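You operate a simulated robot arm through the tools that you are given. There is no shell and no other tool.

The job below is to be done with a simulated two-armed robot. You get a single attempt, and the scene is never put back.

## Task
Swap the white and red injector leads, then run the injector test again.
Fine: On the middle yellow board. Main switch off for the swap and on again. One press of the yellow button; wait for FIRED 4 OF 4. The other two leads stay.

Only the result counts: the job must be done as asked and must still hold three seconds after the hand-in. Knocking over, shifting, dropping, spilling or breaking anything else fails it.

## Robot
Two 7-joint arms with two-finger grippers on one trunk that stands fixed in place. Base frame: the origin is at the foot of the trunk, x ahead of it, y to its left, z up. Lengths are in m, angles in rad, forces in N, time in s.
The left shoulder is at [0.03, 0.161, 1.232], the right one opposite. With the tool pointing down near the work surface each hand reaches from about 0.26 to 0.72 m from the base axis, measured 20 degrees to its own side. Payload 2.45 kg a hand.
The tool frame of a hand sits at the grasp point between the pads (the TCP): z along the fingers, y along the line on which they close. The tips reach 0.026 m beyond it. The gripper opens to 0.096 m. The gripper's body begins 0.069 m behind the TCP.
Orientation is told as [roll, pitch, yaw] about the base's x, y, z axes, in that order, counted from this pose: with the fingers straight down and closing along the base's y, the tool's x points along the base's -x, its y along +y and its z along -z.

## Interface
- The arms move only by the tool step_arm. It takes "left_deltas", "right_deltas" or both (then of equal length, played together; a hand with none holds still); each is a list of rows, each a list of 3 entries, a list of its own where there are three numbers: the shift along the tool's x, y, z in units of 200 mm (1.0 is 200 mm), then the turn, a rotation vector about the tool's x, y, z in units of 90 degrees (1.0 is 90 degrees), then the gripper command, from -1 (fully open) to 1 (shut), values between in proportion. In form: [[[x, y, z], [rx, ry, rz], gripper], ...]. A call has 1 to 20 rows; each row is the pose to reach, as a shift and turn from the pose commanded when the call began, along the tool's axes at that moment. A call with a number of a shift or a turn outside -1 to 1 is refused whole. Each row takes 0.2 s and may step no farther than 0.05 m and 0.15 rad from the row before; otherwise, or with a gripper value out of range, the whole call is refused. A pose out of reach is approached as far as the arm can. The call stops where the force on the tool passes 40 N (or 10 N more than at its start, if that is more) or the arm is blocked; 0.2 s more then pass. Each finger halts on what it meets, pressing with about 41 N; the grip force reading is that of the motor and also rises with nothing between the fingers. The clock runs only during rows and for 0.2 s after the last one: add rows that repeat a pose to give the fingers time. The reply holds the time, the measured pose of the TCP, the force on the tool along the base axes, the opening and the grip force, in the units named above and with some noise, with the torque about the TCP (base axes, N m) and any sound that the robot's microphone picked up.
- Cameras (640 x 400 px; columns grow to the right, rows downward): "scene" is now at [0.0778, -0.0159, 1.7056]; the picture's right is [-0.17, -0.98, 0.00], its down [-0.73, 0.13, -0.67] and it looks along [0.66, -0.12, -0.74] (base axes); focal length 374 px, centre (320, 200). "left" rides on the left gripper at [0.082, -0.003, -0.098] in its tool frame; the picture's right is [0.04, 1.00, 0.00], its down [-0.73, 0.03, -0.68] and it looks along [-0.68, 0.03, 0.73] (tool axes); focal length 256 px, centre (320, 200). "right" rides on the right gripper at [0.082, 0.003, -0.098] in its tool frame; the picture's right is [-0.04, 1.00, 0.00], its down [-0.73, -0.03, -0.68] and it looks along [-0.68, -0.03, 0.73] (tool axes); focal length 256 px, centre (320, 200). There is no depth. A picture from a camera that has moved, and an enlarged one, comes with that camera's place and axes in the base frame and with its lens.
- snapshot(camera): a new picture of that camera. It takes no simulated time.
- lift_body(by): slides the trunk up (or, below 0, down) by that many m; the arms and the scene camera ride with it, the base frame stays. It gives what a move gives, with no picture.
- turn_head(pan, tilt): turns the head with the scene camera to pan (to the left, within 2.094 rad either way) and tilt (down, from -0.506 to 1.204), counted from straight ahead of the robot. It gives what a move gives.
- zoom(camera, box): a new picture of the part [left, top, right, bottom] of that camera's present view, enlarged. It takes no simulated time.
- sign_off(): hands the job in; it is judged then, once.

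Places have to be worked out from the pictures, the camera data and where the tool is seen. Open the grippers and draw the arms clear of the work before you hand the job in, unless the task says otherwise.

The tools are called after "Request:" as a command line: name --argument value ..., lists and objects as JSON in quotes. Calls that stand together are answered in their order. step_arm: Moves the arms, as the interface text tells. Its arguments: {"type":"object","properties":{"left_deltas":{"type":"array","items":{"type":"array"}},"right_deltas":{"type":"array","items":{"type":"array"}}},"required":[]} The other tools are called the same way: lift_body (by) slides the trunk up or down; turn_head (pan, tilt) turns the head that bears the scene camera; snapshot (camera) takes a picture; zoom (camera, box) takes an enlarged picture of a part of a camera's view; sign_off () hands the job in.

At the start:

```text
t: 0.0
left_tcp_pos: [0.4501, 0.0395, 1.2084]
left_orientation: [-0.001, 0.0, 0.002]
left_ft_force: [0.4, 0.0, 0.3]
left_wrist_torque: [-0.02, 0.0, 0.0]
left_finger_gap: 0.0961
left_finger_force: 0.0
right_tcp_pos: [0.4916, -0.4095, 1.1986]
right_orientation: [-0.003, 0.002, 0.0]
right_ft_force: [0.7, 0.2, 0.8]
right_wrist_torque: [0.01, -0.01, 0.02]
right_finger_gap: 0.0962
right_finger_force: 0.0
trunk travel left (down, up): [-0.4, 0.167]
head pan, tilt: [-0.175, 0.833]
```

scene: 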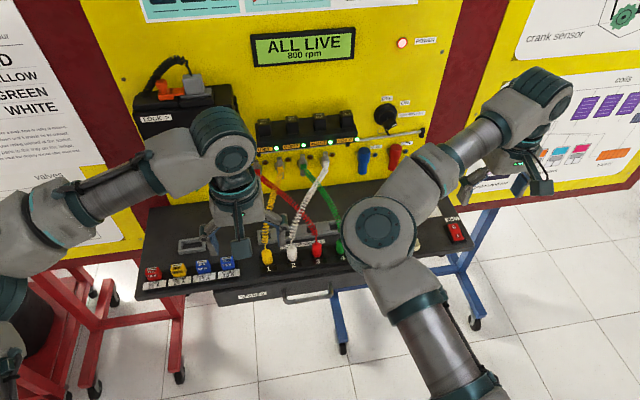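
right: 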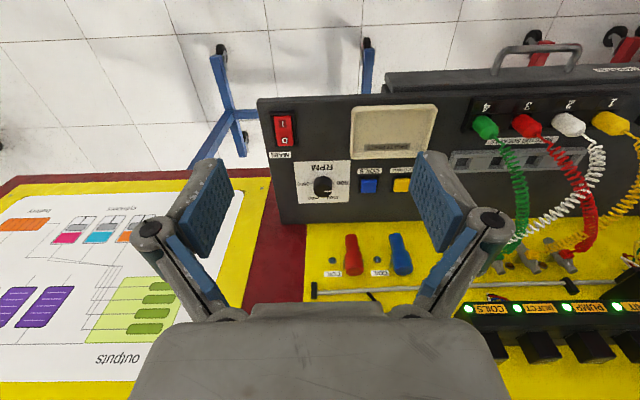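
left: 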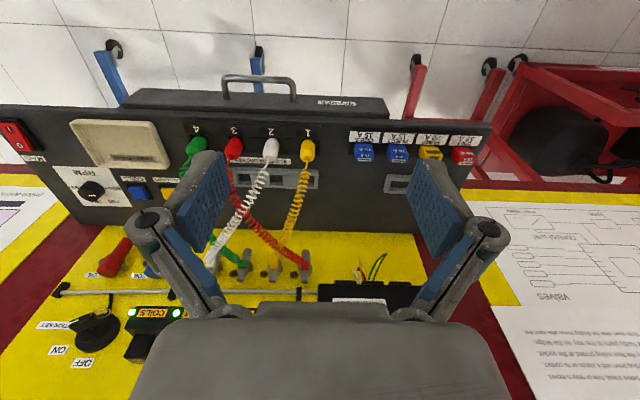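

The pictures show a yellow vertical board with a shelf panel and four coiled leads. I'll zoom in for details before moving anything.

Request:
zoom --camera "scene" --box '[230, 90, 450, 228]'

Request:
zoom --camera "scene" --box '[120, 180, 480, 310]'

Request:
zoom --camera "right" --box '[240, 60, 640, 310]'

Request:
zoom --camera "left" --box '[0, 80, 400, 380]'

Request:
zoom --camera "scene" --box '[0, 0, 320, 200]'

```text
2.90 times, centred on (340, 159) of scene
camera zoom: at [0.0778, -0.0159, 1.7056], right [-0.17, -0.98, 0.0], down [-0.73, 0.13, -0.67], along [0.66, -0.12, -0.74], focal length 1084 px, centre (262, 319)
```

zoom: 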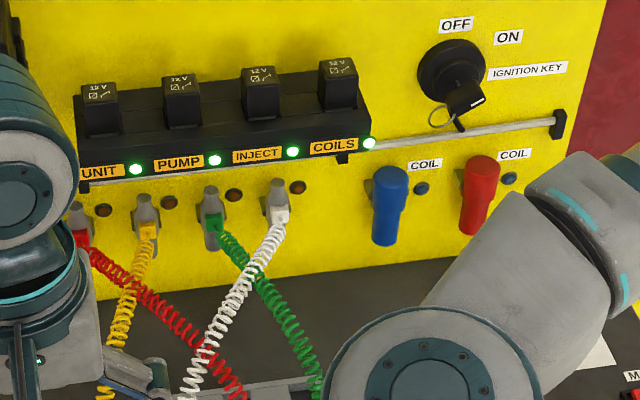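

```text
1.78 times, centred on (300, 245) of scene
camera zoom: at [0.0778, -0.0159, 1.7056], right [-0.17, -0.98, 0.0], down [-0.73, 0.13, -0.67], along [0.66, -0.12, -0.74], focal length 665 px, centre (356, 120)
```

zoom: 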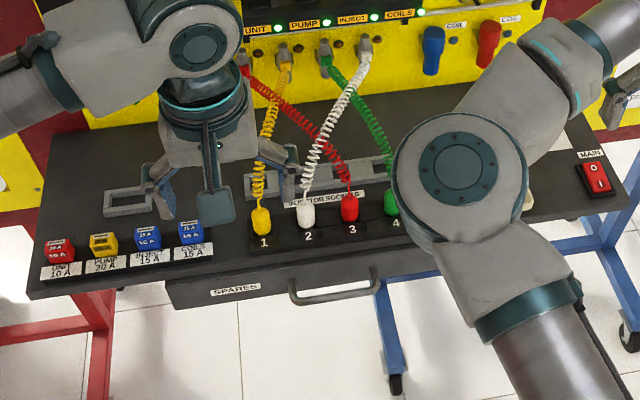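

```text
1.60 times, centred on (440, 185) of right
camera zoom: at [0.41, -0.4058, 1.2952], right [0.04, 1.0, 0.0], down [0.73, -0.03, 0.68], along [0.68, -0.03, -0.74], focal length 410 px, centre (128, 224)
```

zoom: 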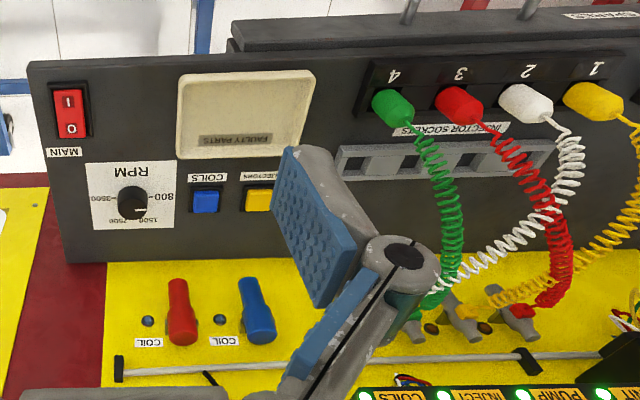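

```text
1.33 times, centred on (200, 230) of left
camera zoom: at [0.3702, 0.0363, 1.3075], right [-0.04, 1.0, 0.0], down [0.73, 0.03, 0.68], along [0.68, 0.03, -0.73], focal length 341 px, centre (480, 160)
```

zoom: 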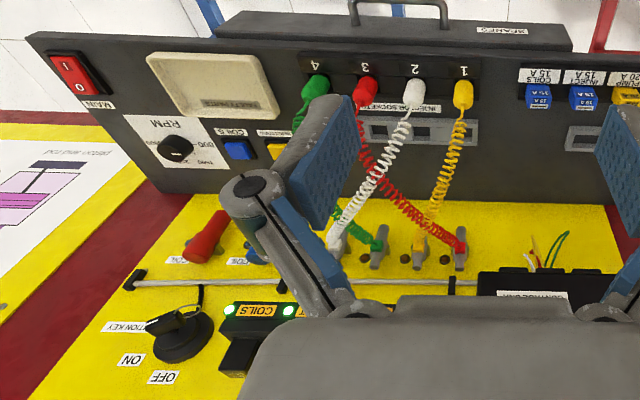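

```text
2.00 times, centred on (160, 100) of scene
camera zoom: at [0.0778, -0.0159, 1.7056], right [-0.17, -0.98, 0.0], down [-0.73, 0.13, -0.67], along [0.66, -0.12, -0.74], focal length 748 px, centre (640, 400)
```

zoom: 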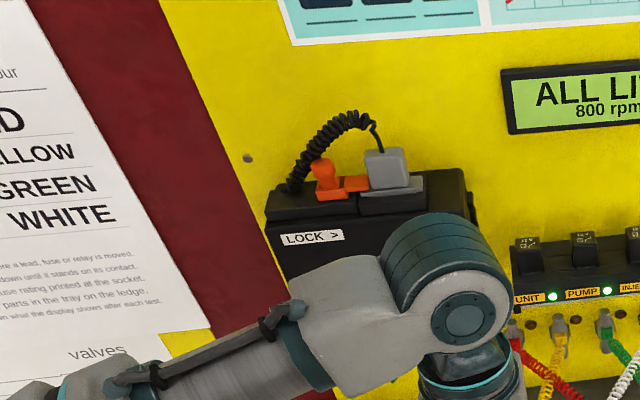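

There's a poster to the left with what seem like rules. I'll turn the head to read it.

Request:
turn_head --pan 0.6 --tilt 0.6

Request:
snapshot --camera "scene"

Request:
zoom --camera "scene" --box '[160, 80, 480, 280]'

```text
t: 1.1
left_tcp_pos: [0.4473, 0.0402, 1.21]
left_orientation: [0.002, -0.001, 0.001]
left_ft_force: [0.3, -0.3, -0.7]
left_wrist_torque: [-0.01, -0.03, -0.02]
left_finger_gap: 0.0962
left_finger_force: 0.1
right_tcp_pos: [0.4875, -0.4105, 1.1984]
right_orientation: [-0.002, -0.003, 0.002]
right_ft_force: [-0.3, 0.8, 0.1]
right_wrist_torque: [0.01, -0.01, -0.01]
right_finger_gap: 0.096
right_finger_force: 0.1
trunk travel left (down, up): [-0.4, 0.167]
head pan, tilt: [0.6, 0.6]
```

```text
taken
camera scene: at [0.0731, 0.0478, 1.7251], right [0.56, -0.83, 0.0], down [-0.47, -0.32, -0.82], along [0.68, 0.47, -0.57], focal length 374 px, centre (320, 200)
```

scene: 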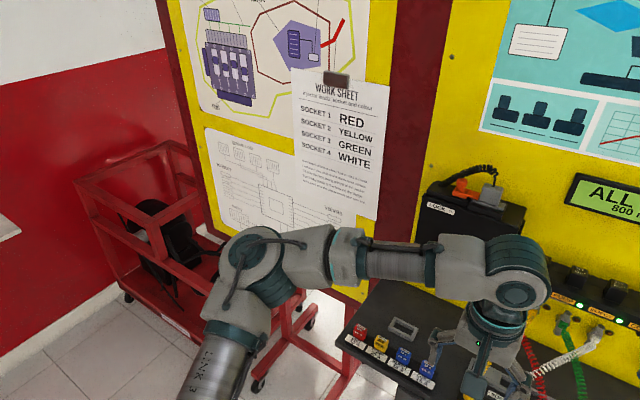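

```text
2.00 times, centred on (320, 180) of scene
camera zoom: at [0.0731, 0.0478, 1.7251], right [0.56, -0.83, 0.0], down [-0.47, -0.32, -0.82], along [0.68, 0.47, -0.57], focal length 748 px, centre (320, 240)
```

zoom: 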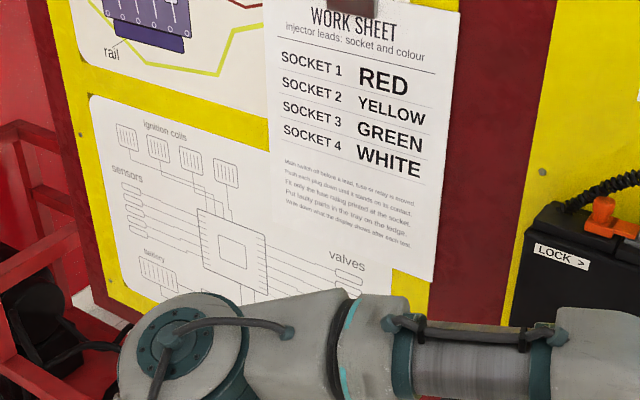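

Request:
zoom --camera "scene" --box '[290, 140, 390, 220]'

Request:
turn_head --pan -0.1 --tilt 0.5

Request:
snapshot --camera "scene"

```text
5.00 times, centred on (340, 180) of scene
camera zoom: at [0.0731, 0.0478, 1.7251], right [0.56, -0.83, 0.0], down [-0.47, -0.32, -0.82], along [0.68, 0.47, -0.57], focal length 1870 px, centre (220, 300)
```

zoom: 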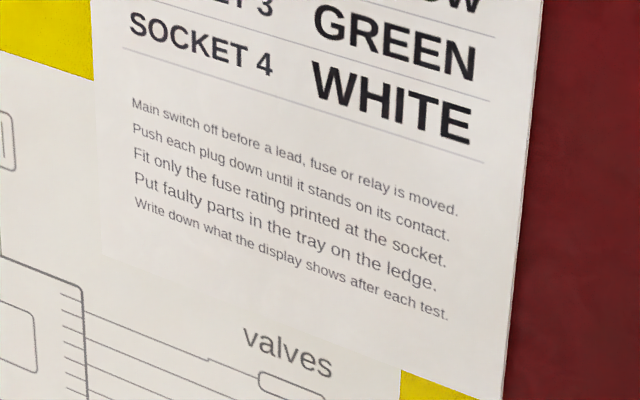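

```text
t: 2.2
left_tcp_pos: [0.4475, 0.0393, 1.2107]
left_orientation: [0.0, -0.003, 0.001]
left_ft_force: [0.1, -1.0, -0.2]
left_wrist_torque: [0.03, -0.02, 0.01]
left_finger_gap: 0.0957
left_finger_force: 0.1
right_tcp_pos: [0.4879, -0.4109, 1.1982]
right_orientation: [-0.001, -0.002, 0.001]
right_ft_force: [0.8, 0.1, -0.4]
right_wrist_torque: [0.0, 0.05, 0.03]
right_finger_gap: 0.0958
right_finger_force: 0.1
trunk travel left (down, up): [-0.4, 0.167]
head pan, tilt: [-0.099, 0.499]
```

```text
taken
camera scene: at [0.0904, -0.0111, 1.7342], right [-0.1, -1.0, 0.0], down [-0.48, 0.05, -0.88], along [0.87, -0.09, -0.48], focal length 374 px, centre (320, 200)
```

scene: 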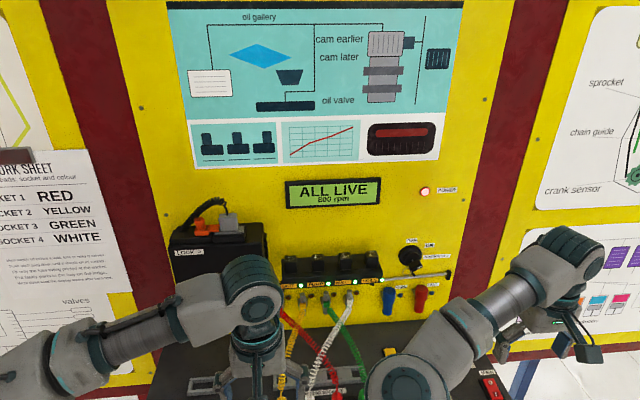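

The worksheet says the main switch must be off before moving leads and each plug must be pushed down onto its contact. By triangulation the plugs sit near x≈0.61, y≈0.025 / -0.037 / -0.099 / -0.16, z≈0.93, and the switch is near (0.606, -0.472, 0.92). I move the right hand closer to the switch for a better look.

Request:
step_arm --right_deltas '[[[-0.06, -0.08, 0.12], [0, 0, 0], -0.5], [[-0.12, -0.16, 0.25], [0, 0, 0], 0.5], [[-0.18, -0.24, 0.38], [0, 0, 0], 1], [[-0.25, -0.31, 0.5], [0, 0, 0], 1], [[-0.25, -0.31, 0.5], [0, 0, 0], 1]]'

Request:
snapshot --camera "right"

Request:
turn_head --pan -0.25 --tilt 0.8

Request:
snapshot --camera "scene"

```text
t: 3.4
left_tcp_pos: [0.4477, 0.0399, 1.2106]
left_orientation: [-0.001, -0.005, 0.002]
left_ft_force: [0.7, -0.4, -0.2]
left_wrist_torque: [-0.01, 0.02, 0.02]
left_finger_gap: 0.0959
left_finger_force: 0.1
right_tcp_pos: [0.5374, -0.4723, 1.101]
right_orientation: [0.0, -0.001, 0.001]
right_ft_force: [-0.5, -0.1, 0.6]
right_wrist_torque: [0.03, -0.03, 0.01]
right_finger_gap: 0.0
right_finger_force: 28.4
trunk travel left (down, up): [-0.4, 0.167]
head pan, tilt: [-0.099, 0.499]
```

```text
taken
camera right: at [0.4556, -0.4681, 1.1985], right [0.04, 1.0, 0.0], down [0.73, -0.03, 0.68], along [0.68, -0.03, -0.73], focal length 256 px, centre (320, 200)
```

right: 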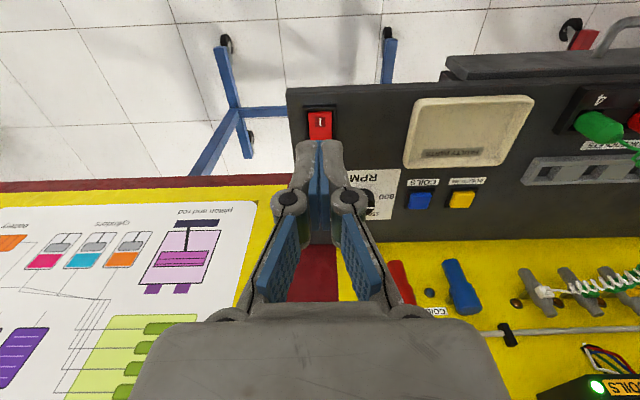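

```text
t: 4.2
left_tcp_pos: [0.4467, 0.0387, 1.2104]
left_orientation: [-0.002, -0.004, 0.001]
left_ft_force: [0.5, -0.2, 0.6]
left_wrist_torque: [0.0, 0.0, 0.01]
left_finger_gap: 0.0958
left_finger_force: 0.1
right_tcp_pos: [0.538, -0.4727, 1.1019]
right_orientation: [-0.003, -0.001, -0.001]
right_ft_force: [0.1, -0.2, -0.3]
right_wrist_torque: [0.0, 0.01, 0.02]
right_finger_gap: 0.0
right_finger_force: 28.5
trunk travel left (down, up): [-0.4, 0.167]
head pan, tilt: [-0.25, 0.799]
```

```text
taken
camera scene: at [0.0781, -0.0229, 1.7083], right [-0.25, -0.97, 0.0], down [-0.7, 0.18, -0.69], along [0.67, -0.17, -0.72], focal length 374 px, centre (320, 200)
```

scene: 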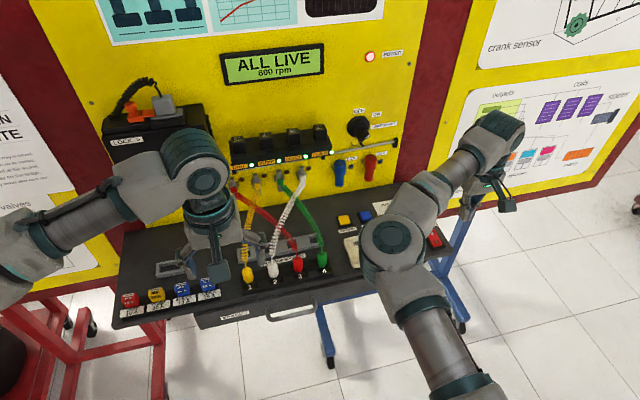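

Request:
zoom --camera "scene" --box '[320, 180, 480, 280]'

Request:
zoom --camera "right" --box '[260, 80, 420, 180]'

Request:
zoom --camera "scene" --box '[200, 120, 360, 290]'

```text
4.00 times, centred on (400, 230) of scene
camera zoom: at [0.0781, -0.0229, 1.7083], right [-0.25, -0.97, 0.0], down [-0.7, 0.18, -0.69], along [0.67, -0.17, -0.72], focal length 1496 px, centre (0, 80)
```

zoom: 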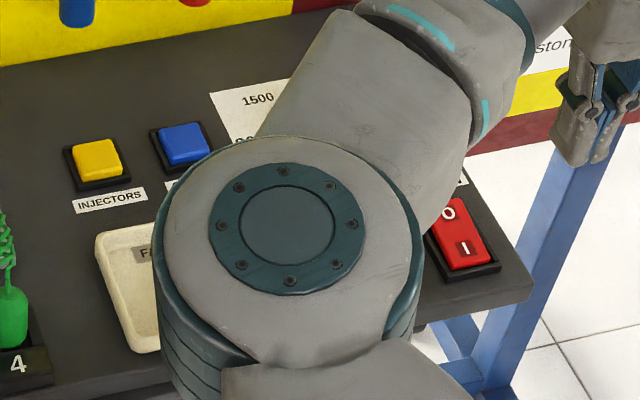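

```text
4.00 times, centred on (340, 130) of right
camera zoom: at [0.4556, -0.4681, 1.1987], right [0.04, 1.0, 0.0], down [0.73, -0.03, 0.68], along [0.68, -0.03, -0.73], focal length 1024 px, centre (240, 480)
```

zoom: 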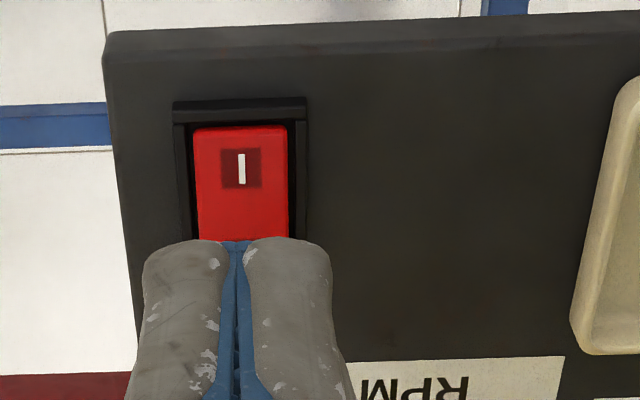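

```text
2.35 times, centred on (280, 205) of scene
camera zoom: at [0.0781, -0.0229, 1.7083], right [-0.25, -0.97, 0.0], down [-0.7, 0.18, -0.69], along [0.67, -0.17, -0.72], focal length 880 px, centre (414, 188)
```

zoom: 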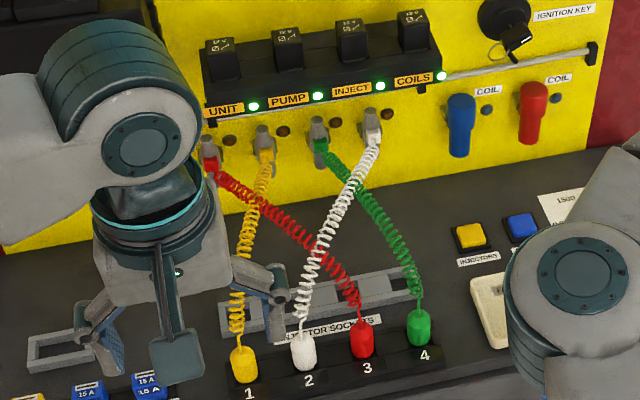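

The rocker is on with the I half nearer (x≈0.592) and the O half farther (x≈0.619), at y≈-0.474 and z≈0.915. I bring the closed right fingers above the O half and stop there to check.

Request:
step_arm --right_deltas '[[[-0.14, 0, 0.15], [0, 0, 0], 1], [[-0.28, 0, 0.33], [0, 0, 0], 1], [[-0.41, -0.005, 0.5], [0, 0, 0], 1], [[-0.41, -0.005, 0.63], [0, 0, 0], 1], [[-0.41, -0.005, 0.63], [0, 0, 0], 1]]'

Request:
snapshot --camera "right"

Request:
zoom --camera "scene" --box '[360, 180, 520, 280]'

```text
t: 5.4
left_tcp_pos: [0.4476, 0.0399, 1.2109]
left_orientation: [-0.002, -0.005, 0.001]
left_ft_force: [-0.5, 0.8, -0.7]
left_wrist_torque: [-0.02, 0.03, 0.02]
left_finger_gap: 0.0964
left_finger_force: 0.0
right_tcp_pos: [0.6197, -0.4735, 0.9718]
right_orientation: [-0.001, -0.005, 0.001]
right_ft_force: [-0.2, -0.4, -0.9]
right_wrist_torque: [0.0, 0.0, 0.0]
right_finger_gap: 0.0001
right_finger_force: 28.3
trunk travel left (down, up): [-0.4, 0.167]
head pan, tilt: [-0.25, 0.799]
```

```text
taken
camera right: at [0.5386, -0.469, 1.0694], right [0.04, 1.0, 0.0], down [0.73, -0.03, 0.68], along [0.68, -0.03, -0.73], focal length 256 px, centre (320, 200)
```

right: 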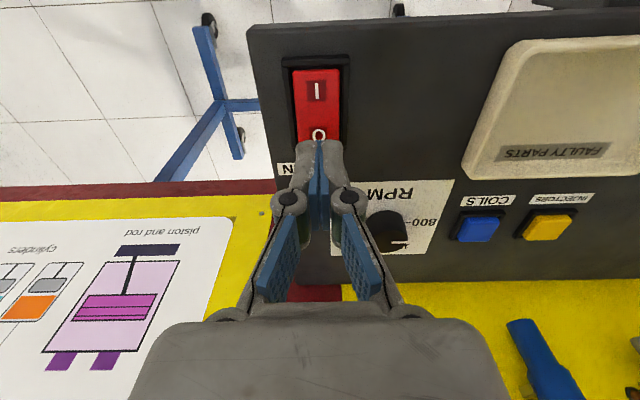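

```text
4.00 times, centred on (440, 230) of scene
camera zoom: at [0.0785, -0.0232, 1.7082], right [-0.25, -0.97, 0.0], down [-0.7, 0.18, -0.69], along [0.67, -0.17, -0.72], focal length 1496 px, centre (-160, 80)
```

zoom: 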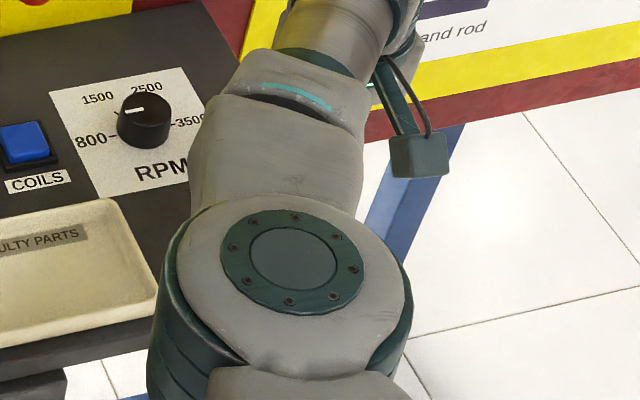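

The fingertips are right over the O mark, about 30 mm above it. I press down in small steps, with the force limit as a guard.

Request:
step_arm --right_deltas '[[[-0.005, 0, 0.03], [0, 0, 0], 1], [[-0.005, 0, 0.06], [0, 0, 0], 1], [[-0.005, 0, 0.085], [0, 0, 0], 1], [[-0.005, 0, 0.105], [0, 0, 0], 1], [[-0.005, 0, 0.125], [0, 0, 0], 1], [[-0.005, 0, 0.14], [0, 0, 0], 1]]'

Request:
snapshot --camera "right"

Request:
snapshot --camera "scene"

```text
t: 6.8
left_tcp_pos: [0.4483, 0.0379, 1.2099]
left_orientation: [-0.001, -0.002, 0.002]
left_ft_force: [0.5, -0.2, 1.0]
left_wrist_torque: [0.0, -0.01, 0.0]
left_finger_gap: 0.0962
left_finger_force: 0.0
right_tcp_pos: [0.6218, -0.474, 0.9445]
right_orientation: [0.001, -0.003, 0.002]
right_ft_force: [-0.4, 0.6, -0.3]
right_wrist_torque: [0.01, 0.01, -0.02]
right_finger_gap: 0.0002
right_finger_force: 28.8
trunk travel left (down, up): [-0.4, 0.167]
head pan, tilt: [-0.25, 0.799]
```

```text
taken
camera right: at [0.5401, -0.4697, 1.0428], right [0.04, 1.0, 0.0], down [0.73, -0.03, 0.68], along [0.68, -0.03, -0.73], focal length 256 px, centre (320, 200)
```

right: 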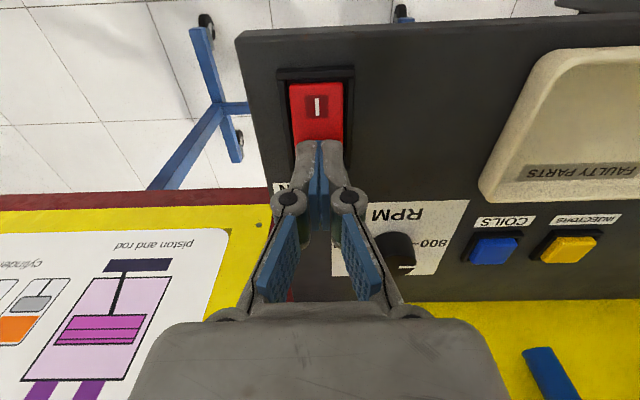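

```text
taken
camera scene: at [0.0787, -0.0236, 1.7082], right [-0.25, -0.97, 0.0], down [-0.7, 0.18, -0.69], along [0.67, -0.17, -0.72], focal length 374 px, centre (320, 200)
```

scene: 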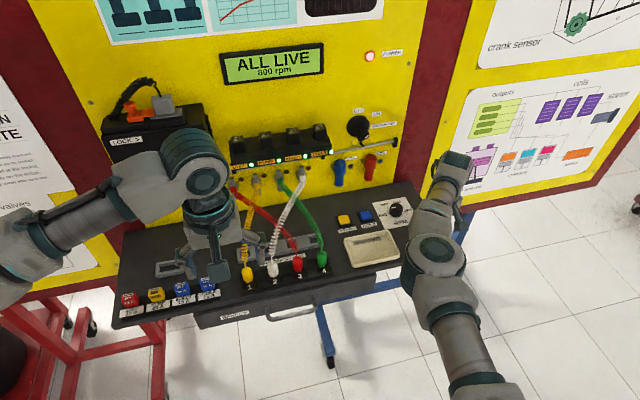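

No contact yet with the tips at about z 0.9185, and the display still reads ALL LIVE. I continue down in 2 mm steps.

Request:
step_arm --right_deltas '[[[0, 0, 0.01], [0, 0, 0], 1], [[0, 0, 0.02], [0, 0, 0], 1], [[0, 0, 0.03], [0, 0, 0], 1], [[0, 0, 0.04], [0, 0, 0], 1], [[0, 0, 0.05], [0, 0, 0], 1], [[0, 0, 0.05], [0, 0, 0], 1]]'

Request:
snapshot --camera "scene"

Request:
snapshot --camera "right"

```text
t: 8.2
left_tcp_pos: [0.4456, 0.0405, 1.2101]
left_orientation: [-0.002, -0.004, 0.002]
left_ft_force: [0.4, -0.2, -0.1]
left_wrist_torque: [0.04, 0.01, -0.01]
left_finger_gap: 0.096
left_finger_force: 0.0
right_tcp_pos: [0.6213, -0.4747, 0.9395]
right_orientation: [-0.006, -0.006, 0.0]
right_ft_force: [6.9, -6.6, 27.5]
right_wrist_torque: [-0.16, 0.19, 0.16]
right_finger_gap: 0.0061
right_finger_force: 28.6
trunk travel left (down, up): [-0.4, 0.167]
head pan, tilt: [-0.25, 0.799]
```

```text
taken
camera scene: at [0.075, -0.0207, 1.7088], right [-0.25, -0.97, 0.0], down [-0.7, 0.18, -0.7], along [0.67, -0.17, -0.72], focal length 374 px, centre (320, 200)
```

scene: 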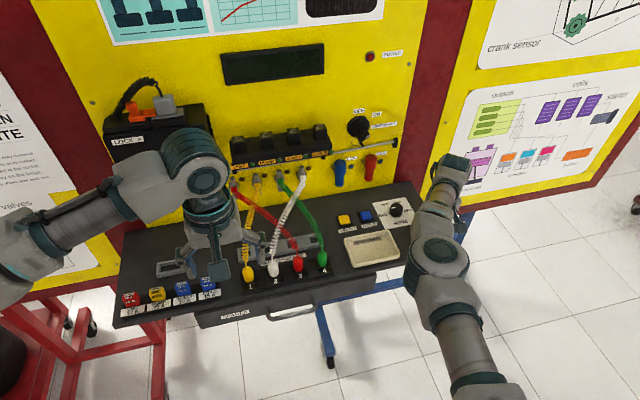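

```text
taken
camera right: at [0.5398, -0.4689, 1.0357], right [0.04, 1.0, -0.01], down [0.73, -0.03, 0.68], along [0.68, -0.03, -0.73], focal length 256 px, centre (320, 200)
```

right: 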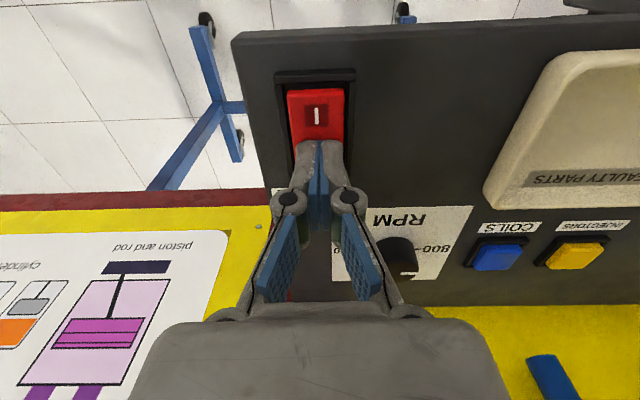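

The power lamp and display are off, so the main switch is off. I lift the right hand straight up and take the left hand a little to the left to make room.

Request:
step_arm --right_deltas '[[[0, 0, -0.15], [0, 0, 0], 1], [[0, 0, -0.35], [0, 0, 0], 1], [[0, 0, -0.55], [0, 0, 0], 1], [[0, 0, -0.7], [0, 0, 0], 1], [[0, 0, -0.7], [0, 0, 0], 1]]' --left_deltas '[[[0, 0.15, 0], [0, 0, 0], -1], [[0, 0.35, 0], [0, 0, 0], -1], [[0, 0.55, 0], [0, 0, 0], -1], [[0, 0.75, 0], [0, 0, 0], -1], [[0, 0.75, 0], [0, 0, 0], -1]]'

Request:
snapshot --camera "scene"

Request:
snapshot --camera "right"

Request:
snapshot --camera "left"

```text
t: 9.4
left_tcp_pos: [0.4471, 0.1926, 1.2095]
left_orientation: [0.001, -0.002, 0.003]
left_ft_force: [-0.5, 0.1, -0.4]
left_wrist_torque: [0.05, -0.03, 0.01]
left_finger_gap: 0.0959
left_finger_force: 0.0
right_tcp_pos: [0.6207, -0.4762, 1.0765]
right_orientation: [-0.003, -0.003, -0.001]
right_ft_force: [0.5, -0.7, 0.1]
right_wrist_torque: [-0.02, -0.03, 0.0]
right_finger_gap: 0.0004
right_finger_force: 28.1
trunk travel left (down, up): [-0.4, 0.167]
head pan, tilt: [-0.25, 0.799]
```

```text
taken
camera scene: at [0.0785, -0.0226, 1.7082], right [-0.25, -0.97, 0.0], down [-0.7, 0.18, -0.69], along [0.67, -0.17, -0.72], focal length 374 px, centre (320, 200)
```

scene: 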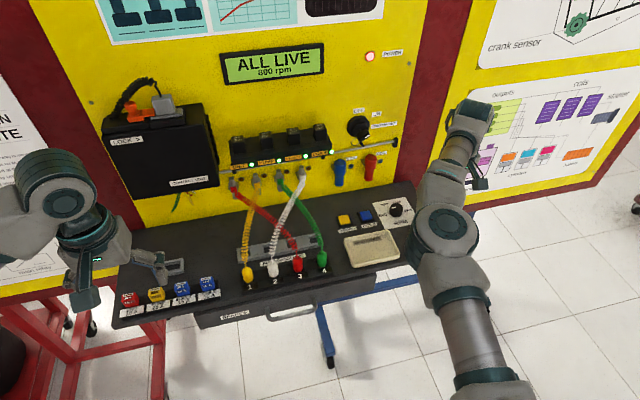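

```text
taken
camera right: at [0.5396, -0.4715, 1.1742], right [0.04, 1.0, 0.0], down [0.73, -0.03, 0.68], along [0.68, -0.03, -0.73], focal length 256 px, centre (320, 200)
```

right: 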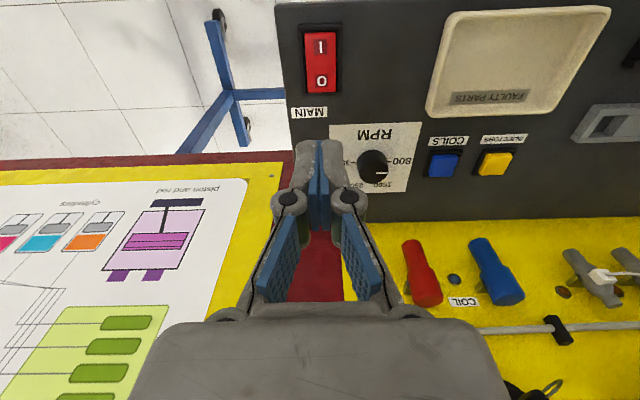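

```text
taken
camera left: at [0.3659, 0.1886, 1.3087], right [-0.04, 1.0, 0.0], down [0.73, 0.03, 0.68], along [0.68, 0.03, -0.73], focal length 256 px, centre (320, 200)
```

left: 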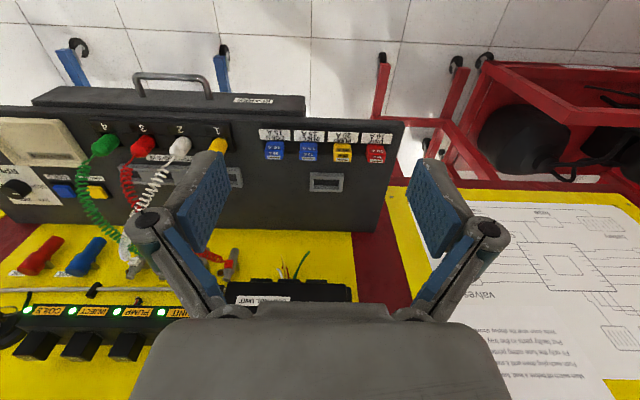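

The switch sprang back on after lift-off, so the press did not pass its tipping point. I look closely at the rocker before pressing deeper and nearer its far end.

Request:
zoom --camera "right" --box '[280, 10, 360, 70]'

Request:
zoom --camera "right" --box '[280, 20, 360, 100]'

```text
6.67 times, centred on (320, 40) of right
camera zoom: at [0.5396, -0.4715, 1.1742], right [0.04, 1.0, 0.0], down [0.73, -0.03, 0.68], along [0.68, -0.03, -0.73], focal length 1707 px, centre (320, 1267)
```

zoom: 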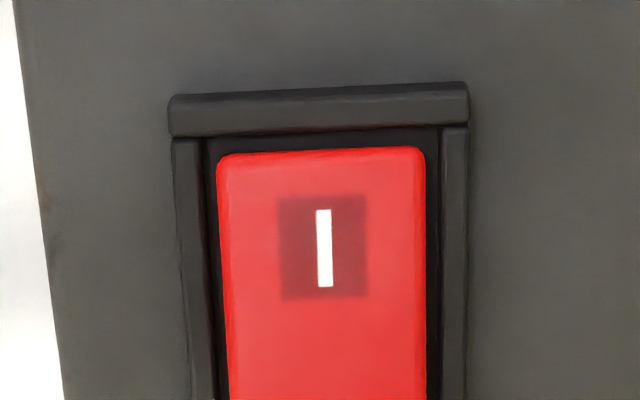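

```text
5.00 times, centred on (320, 60) of right
camera zoom: at [0.5396, -0.4715, 1.1742], right [0.04, 1.0, 0.0], down [0.73, -0.03, 0.68], along [0.68, -0.03, -0.73], focal length 1280 px, centre (320, 900)
```

zoom: 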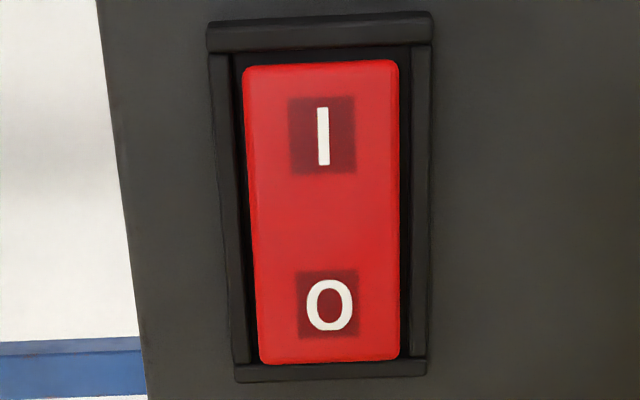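

The flat fingertip spanned from the pivot (x≈0.609) to the far end, so the rocker could only reach level. I tilt the hand about 0.3 rad so the far edge of the tip is lowest, and come back down to just above the O end.

Request:
step_arm --right_deltas '[[[-0.004, 0.005, 0.12], [0, 0.06, 0], 1], [[-0.008, 0.01, 0.25], [0, 0.12, 0], 1], [[-0.012, 0.01, 0.4], [0, 0.2, 0], 1], [[-0.012, 0.01, 0.5], [0, 0.2, 0], 1], [[-0.012, 0.01, 0.58], [0, 0.2, 0], 1], [[-0.012, 0.01, 0.58], [0, 0.2, 0], 1]]'

Request:
snapshot --camera "right"

Request:
snapshot --camera "scene"

```text
t: 10.8
left_tcp_pos: [0.4477, 0.1904, 1.2112]
left_orientation: [0.002, -0.002, 0.002]
left_ft_force: [-0.3, 0.3, -0.1]
left_wrist_torque: [0.08, 0.01, -0.01]
left_finger_gap: 0.0959
left_finger_force: 0.1
right_tcp_pos: [0.5834, -0.4673, 0.9711]
right_orientation: [-0.001, 0.314, 0.0]
right_ft_force: [-0.2, 0.3, -0.6]
right_wrist_torque: [0.03, 0.01, -0.04]
right_finger_gap: 0.0001
right_finger_force: 28.7
right hand out of reach, approached as far as the arm can: row 2, 3, 4, 5, 6
trunk travel left (down, up): [-0.4, 0.167]
head pan, tilt: [-0.25, 0.799]
```

```text
taken
camera right: at [0.5365, -0.4622, 1.0888], right [0.04, 1.0, -0.01], down [0.91, -0.03, 0.42], along [0.42, -0.03, -0.91], focal length 256 px, centre (320, 200)
```

right: 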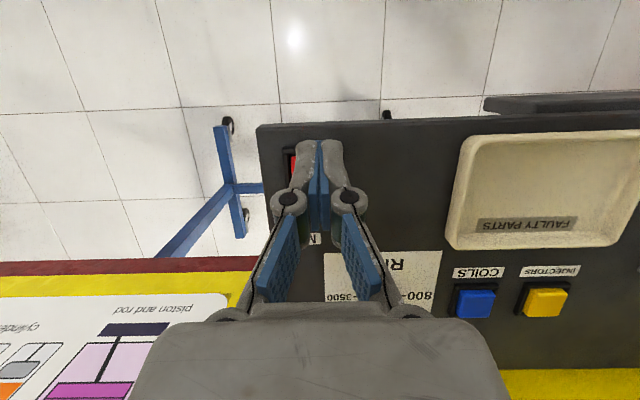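

```text
taken
camera scene: at [0.0789, -0.026, 1.7082], right [-0.25, -0.97, 0.0], down [-0.7, 0.18, -0.69], along [0.67, -0.17, -0.72], focal length 374 px, centre (320, 200)
```

scene: 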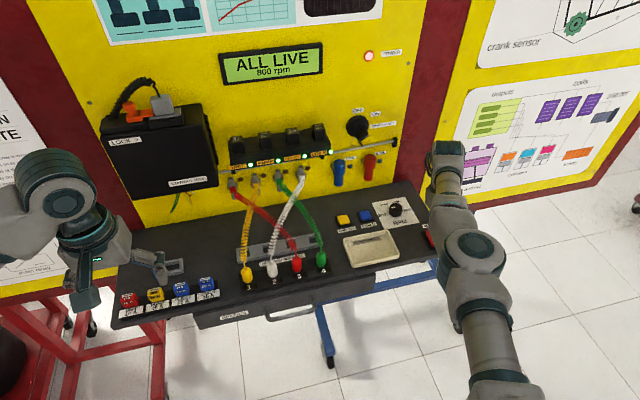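

That tilt is out of reach. I'll tilt the other way instead (hand leaning toward the robot, near tip edge lowest, landing on the O end); first I raise and straighten the hand.

Request:
step_arm --right_deltas '[[[0.05, 0, -0.15], [0, 0, 0], 1], [[0.1, 0, -0.32], [0, -0.07, 0], 1], [[0.155, 0, -0.476], [0, -0.14, 0], 1], [[0.155, 0, -0.476], [0, -0.2, 0], 1], [[0.155, 0, -0.476], [0, -0.28, 0], 1], [[0.155, 0, -0.476], [0, -0.36, 0], 1], [[0.155, 0, -0.476], [0, -0.44, 0], 1], [[0.155, 0, -0.476], [0, -0.52, 0], 1], [[0.155, 0, -0.476], [0, -0.52, 0], 1]]'

Request:
snapshot --camera "right"

```text
t: 12.8
left_tcp_pos: [0.4477, 0.1929, 1.2096]
left_orientation: [-0.003, -0.003, 0.001]
left_ft_force: [0.1, -0.2, -0.3]
left_wrist_torque: [0.05, 0.0, 0.0]
left_finger_gap: 0.0957
left_finger_force: 0.0
right_tcp_pos: [0.5777, -0.4616, 1.0717]
right_orientation: [-0.003, -0.507, 0.002]
right_ft_force: [-0.1, 0.0, 0.5]
right_wrist_torque: [0.01, 0.03, 0.0]
right_finger_gap: 0.0002
right_finger_force: 28.6
trunk travel left (down, up): [-0.4, 0.167]
head pan, tilt: [-0.25, 0.799]
```

```text
taken
camera right: at [0.4583, -0.4572, 1.1179], right [0.03, 1.0, 0.02], down [0.31, -0.03, 0.95], along [0.95, -0.03, -0.31], focal length 256 px, centre (320, 200)
```

right: 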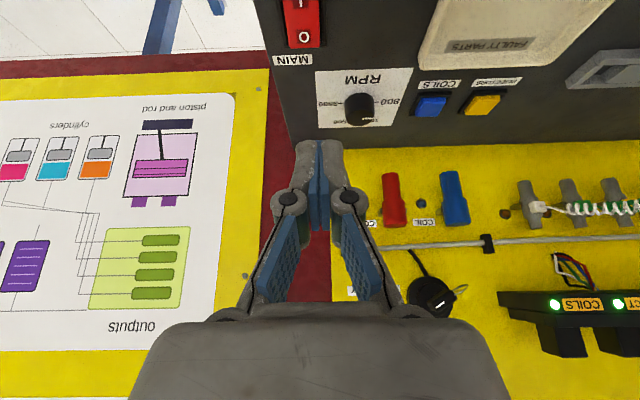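

The tilted pose is reached at (0.578, -0.462, 1.072). I move the tip to just above the far end of the O half.

Request:
step_arm --right_deltas '[[[0.0, -0.03, 0.2], [0, 0, 0], 1], [[0.02, -0.061, 0.4], [0, 0, 0], 1], [[0.0817, -0.061, 0.6237], [0, 0, 0], 1], [[0.0817, -0.061, 0.6237], [0, 0, 0], 1]]'

Request:
snapshot --camera "right"

```text
t: 13.8
left_tcp_pos: [0.4474, 0.1927, 1.2109]
left_orientation: [-0.001, -0.004, 0.0]
left_ft_force: [-0.6, 1.0, 0.4]
left_wrist_torque: [0.02, -0.01, 0.0]
left_finger_gap: 0.096
left_finger_force: 0.0
right_tcp_pos: [0.6228, -0.4744, 0.9558]
right_orientation: [-0.002, -0.505, 0.003]
right_ft_force: [-0.3, -0.7, -0.3]
right_wrist_torque: [-0.02, -0.02, 0.02]
right_finger_gap: 0.0001
right_finger_force: 28.2
trunk travel left (down, up): [-0.4, 0.167]
head pan, tilt: [-0.25, 0.799]
```

```text
taken
camera right: at [0.5034, -0.4698, 1.0011], right [0.03, 1.0, 0.02], down [0.31, -0.03, 0.95], along [0.95, -0.03, -0.31], focal length 256 px, centre (320, 200)
```

right: 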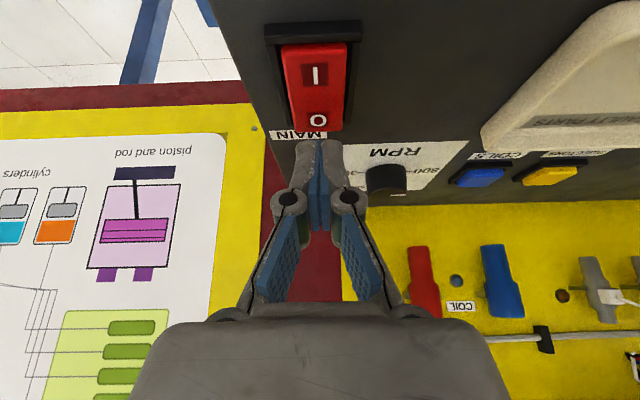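

The tip edge lies over the O half's far end as predicted. I press straight down about 17 mm in 2 mm steps.

Request:
step_arm --right_deltas '[[[0.0097, 0, 0.0175], [0, 0, 0], 1], [[0.0146, 0, 0.0262], [0, 0, 0], 1], [[0.0194, 0, 0.035], [0, 0, 0], 1], [[0.0243, 0, 0.0437], [0, 0, 0], 1], [[0.0291, 0, 0.0524], [0, 0, 0], 1], [[0.034, 0, 0.0612], [0, 0, 0], 1], [[0.0388, 0, 0.0699], [0, 0, 0], 1], [[0.0413, 0, 0.0743], [0, 0, 0], 1], [[0.0413, 0, 0.0743], [0, 0, 0], 1]]'

Request:
snapshot --camera "right"

Request:
snapshot --camera "scene"

```text
t: 15.8
left_tcp_pos: [0.4456, 0.1932, 1.2088]
left_orientation: [-0.004, -0.003, 0.001]
left_ft_force: [0.5, 0.4, 0.6]
left_wrist_torque: [0.04, -0.01, -0.02]
left_finger_gap: 0.0961
left_finger_force: 0.1
right_tcp_pos: [0.6231, -0.4749, 0.9392]
right_orientation: [-0.004, -0.505, 0.002]
right_ft_force: [0.9, -1.1, 5.0]
right_wrist_torque: [-0.02, -0.06, 0.0]
right_finger_gap: 0.0061
right_finger_force: 28.9
trunk travel left (down, up): [-0.4, 0.167]
head pan, tilt: [-0.25, 0.799]
```

```text
taken
camera right: at [0.5043, -0.4701, 0.9852], right [0.03, 1.0, 0.02], down [0.31, -0.03, 0.95], along [0.95, -0.03, -0.31], focal length 256 px, centre (320, 200)
```

right: 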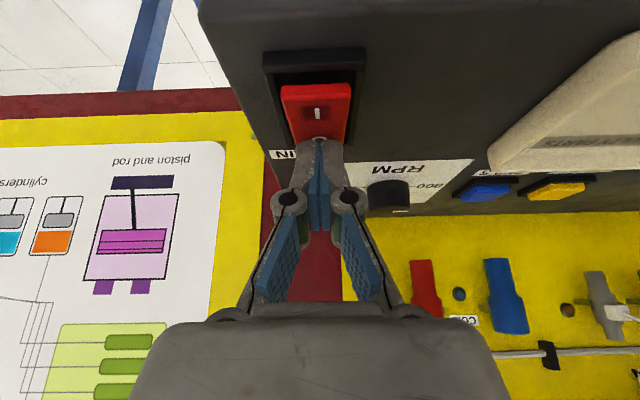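

```text
taken
camera scene: at [0.0775, -0.0209, 1.7083], right [-0.25, -0.97, 0.0], down [-0.7, 0.18, -0.69], along [0.67, -0.17, -0.72], focal length 374 px, centre (320, 200)
```

scene: 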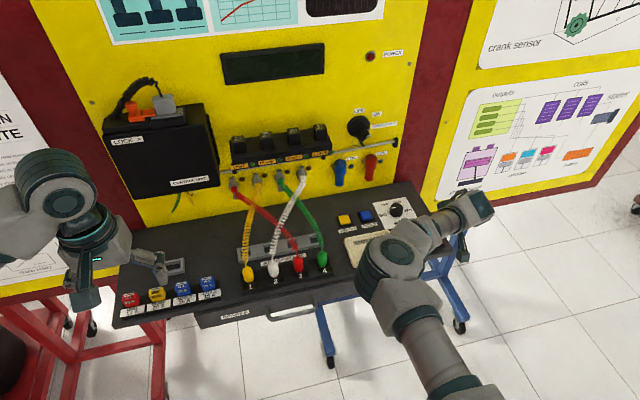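

The rocker has flipped (near half now raised) and the display is dark. I push 3 mm further to seat it, then lift off and check that it stays.

Request:
step_arm --right_deltas '[[[0.0036, 0, 0.0066], [0, 0, 0], 1], [[0.0073, 0, 0.0131], [0, 0, 0], 1], [[0.0073, 0, 0.0131], [0, 0, 0], 1], [[-0.05, 0, -0.0874], [0, 0, 0], 1], [[-0.13, 0, -0.24], [0, 0, 0], 1], [[-0.13, 0, -0.24], [0, 0, 0], 1]]'

Request:
snapshot --camera "right"

Request:
snapshot --camera "scene"

```text
t: 17.2
left_tcp_pos: [0.4471, 0.1939, 1.2087]
left_orientation: [-0.002, -0.002, 0.002]
left_ft_force: [-0.1, 0.2, 0.3]
left_wrist_torque: [-0.04, 0.03, 0.02]
left_finger_gap: 0.096
left_finger_force: 0.0
right_tcp_pos: [0.6216, -0.4719, 0.9913]
right_orientation: [-0.002, -0.502, 0.001]
right_ft_force: [0.1, 0.0, 0.5]
right_wrist_torque: [-0.02, 0.02, -0.03]
right_finger_gap: 0.0
right_finger_force: 28.5
trunk travel left (down, up): [-0.4, 0.167]
head pan, tilt: [-0.25, 0.799]
```

```text
taken
camera right: at [0.5033, -0.4676, 1.0377], right [0.03, 1.0, 0.02], down [0.32, -0.03, 0.95], along [0.95, -0.03, -0.32], focal length 256 px, centre (320, 200)
```

right: 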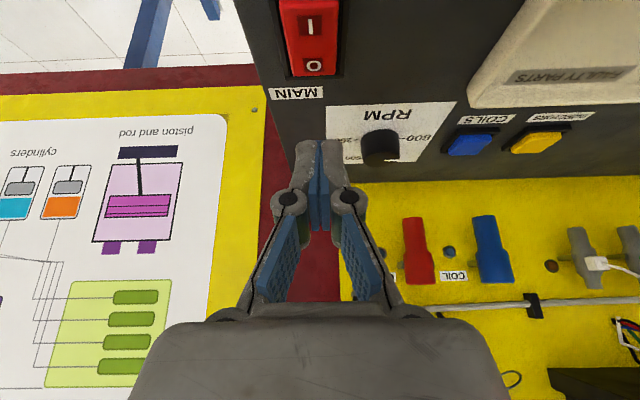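

```text
taken
camera scene: at [0.0785, -0.0197, 1.7082], right [-0.25, -0.97, 0.0], down [-0.7, 0.18, -0.69], along [0.67, -0.17, -0.72], focal length 374 px, centre (320, 200)
```

scene: 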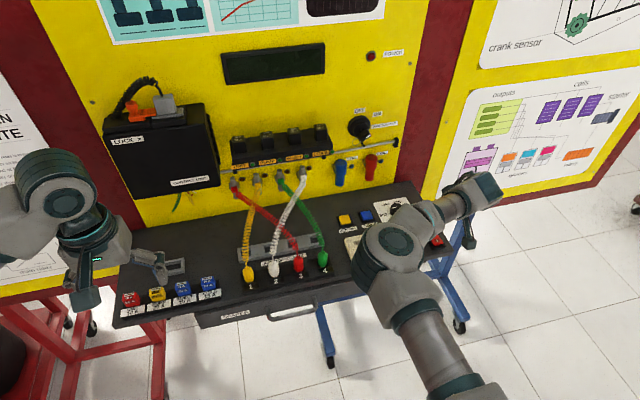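

The switch stays off. I raise the right hand, straighten it and open it, then move it toward the sockets.

Request:
step_arm --right_deltas '[[[-0.1, 0, -0.18], [0, 0, 0], 0], [[-0.2, 0.15, -0.36], [0, 0.08, 0], -1], [[-0.3, 0.35, -0.54], [0, 0.16, 0], -1], [[-0.34, 0.55, -0.61], [0, 0.24, 0], -1], [[-0.34, 0.75, -0.61], [0, 0.32, 0], -1], [[-0.34, 0.95, -0.61], [0, 0.32, 0], -1], [[-0.34, 0.95, -0.61], [0, 0.32, 0], -1]]'

Request:
snapshot --camera "right"

```text
refused: row 2 steps farther than a row can; nothing moved
```

```text
taken
camera right: at [0.5033, -0.4676, 1.0377], right [0.03, 1.0, 0.02], down [0.32, -0.03, 0.95], along [0.95, -0.03, -0.32], focal length 256 px, centre (320, 200)
```

right: 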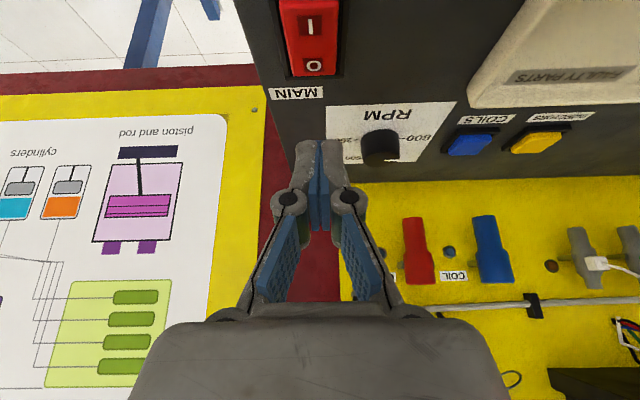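

The second row's step was just too long; I resend with smaller steps.

Request:
step_arm --right_deltas '[[[-0.1, 0, -0.18], [0, 0, 0], 0], [[-0.18, 0.08, -0.33], [0, 0.08, 0], -1], [[-0.26, 0.18, -0.48], [0, 0.16, 0], -1], [[-0.34, 0.3, -0.61], [0, 0.24, 0], -1], [[-0.34, 0.5, -0.61], [0, 0.32, 0], -1], [[-0.34, 0.72, -0.61], [0, 0.32, 0], -1], [[-0.34, 0.95, -0.61], [0, 0.32, 0], -1], [[-0.34, 0.95, -0.61], [0, 0.32, 0], -1]]'

Request:
snapshot --camera "right"

```text
t: 19.0
left_tcp_pos: [0.4474, 0.1952, 1.2081]
left_orientation: [0.0, -0.002, 0.0]
left_ft_force: [-0.2, 0.7, 0.0]
left_wrist_torque: [0.01, 0.0, 0.01]
left_finger_gap: 0.096
left_finger_force: 0.0
right_tcp_pos: [0.6249, -0.2817, 1.1318]
right_orientation: [-0.004, -0.001, 0.001]
right_ft_force: [0.8, -0.1, -0.6]
right_wrist_torque: [-0.01, 0.0, 0.04]
right_finger_gap: 0.0958
right_finger_force: 0.0
trunk travel left (down, up): [-0.4, 0.167]
head pan, tilt: [-0.25, 0.799]
```

```text
taken
camera right: at [0.5431, -0.277, 1.2296], right [0.04, 1.0, 0.0], down [0.73, -0.03, 0.68], along [0.68, -0.03, -0.73], focal length 256 px, centre (320, 200)
```

right: 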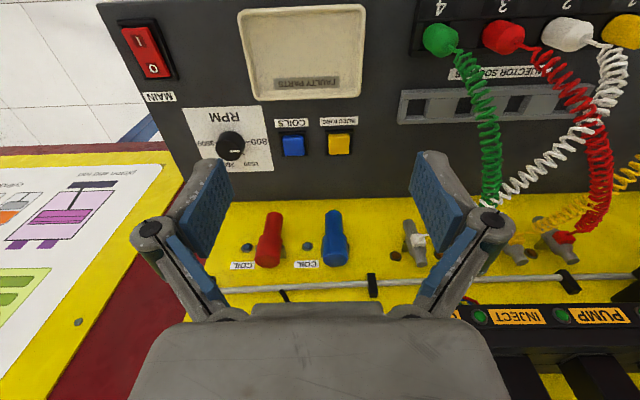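

Switch view confirms O side down. I continue toward the white plug, staying high and a bit back for a look.

Request:
step_arm --right_deltas '[[[0.1, 0.2, 0], [0, 0, 0], -1], [[0.2, 0.4, 0], [0, 0, 0], -1], [[0.3, 0.6, 0], [0, 0, 0], -1], [[0.4, 0.8, 0], [0, 0, 0], -1], [[0.5, 0.97, 0], [0, 0, 0], -1], [[0.5, 0.97, 0], [0, 0, 0], -1]]'

Request:
snapshot --camera "right"

Request:
zoom --camera "right" --box '[200, 0, 440, 150]'

Request:
zoom --camera "scene" --box '[200, 160, 360, 290]'

Request:
snapshot --camera "left"

```text
t: 20.4
left_tcp_pos: [0.4474, 0.192, 1.2096]
left_orientation: [-0.002, -0.003, 0.002]
left_ft_force: [1.1, 0.2, -0.6]
left_wrist_torque: [0.01, 0.0, 0.0]
left_finger_gap: 0.0958
left_finger_force: 0.0
right_tcp_pos: [0.6458, -0.1302, 1.1375]
right_orientation: [-0.002, -0.001, 0.001]
right_ft_force: [-0.4, -0.3, 0.4]
right_wrist_torque: [0.01, -0.03, -0.01]
right_finger_gap: 0.0958
right_finger_force: 0.0
right hand out of reach, approached as far as the arm can: row 1, 2, 3, 4, 5, 6
trunk travel left (down, up): [-0.4, 0.167]
head pan, tilt: [-0.25, 0.799]
```

```text
taken
camera right: at [0.5639, -0.1261, 1.2344], right [0.04, 1.0, 0.0], down [0.73, -0.03, 0.68], along [0.68, -0.03, -0.73], focal length 256 px, centre (320, 200)
```

right: 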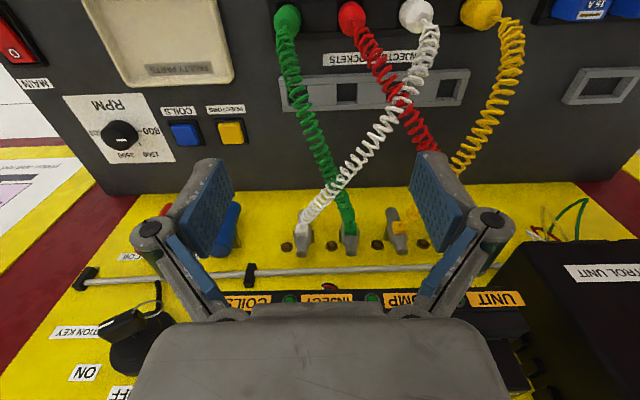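

```text
2.67 times, centred on (320, 75) of right
camera zoom: at [0.5639, -0.1261, 1.2344], right [0.04, 1.0, 0.0], down [0.73, -0.03, 0.68], along [0.68, -0.03, -0.73], focal length 683 px, centre (320, 533)
```

zoom: 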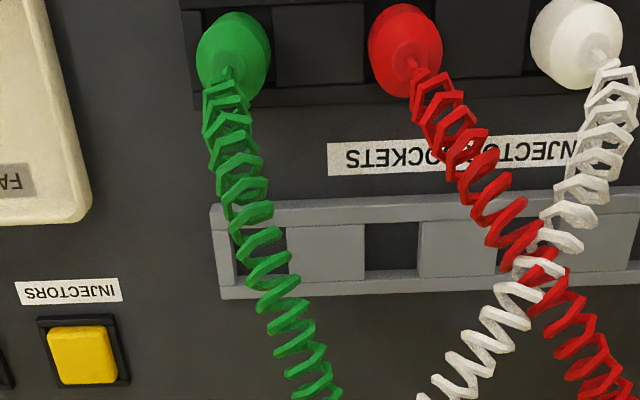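

```text
3.08 times, centred on (280, 225) of scene
camera zoom: at [0.0786, -0.0213, 1.7082], right [-0.25, -0.97, 0.0], down [-0.7, 0.18, -0.69], along [0.67, -0.17, -0.72], focal length 1151 px, centre (443, 123)
```

zoom: 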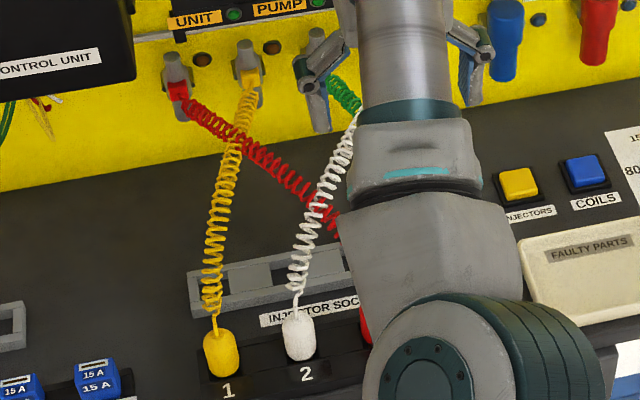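

```text
taken
camera left: at [0.366, 0.189, 1.3086], right [-0.04, 1.0, 0.0], down [0.73, 0.03, 0.68], along [0.68, 0.03, -0.73], focal length 256 px, centre (320, 200)
```

left: 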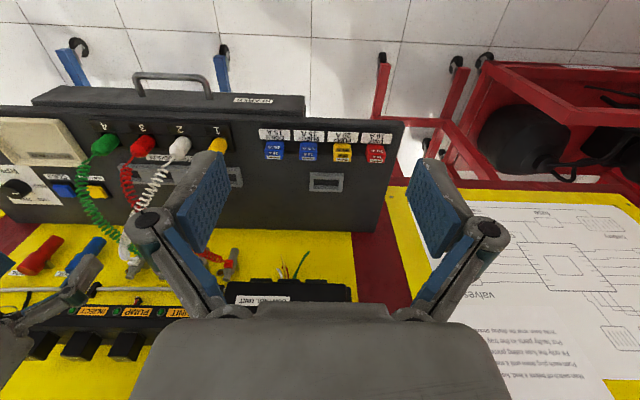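

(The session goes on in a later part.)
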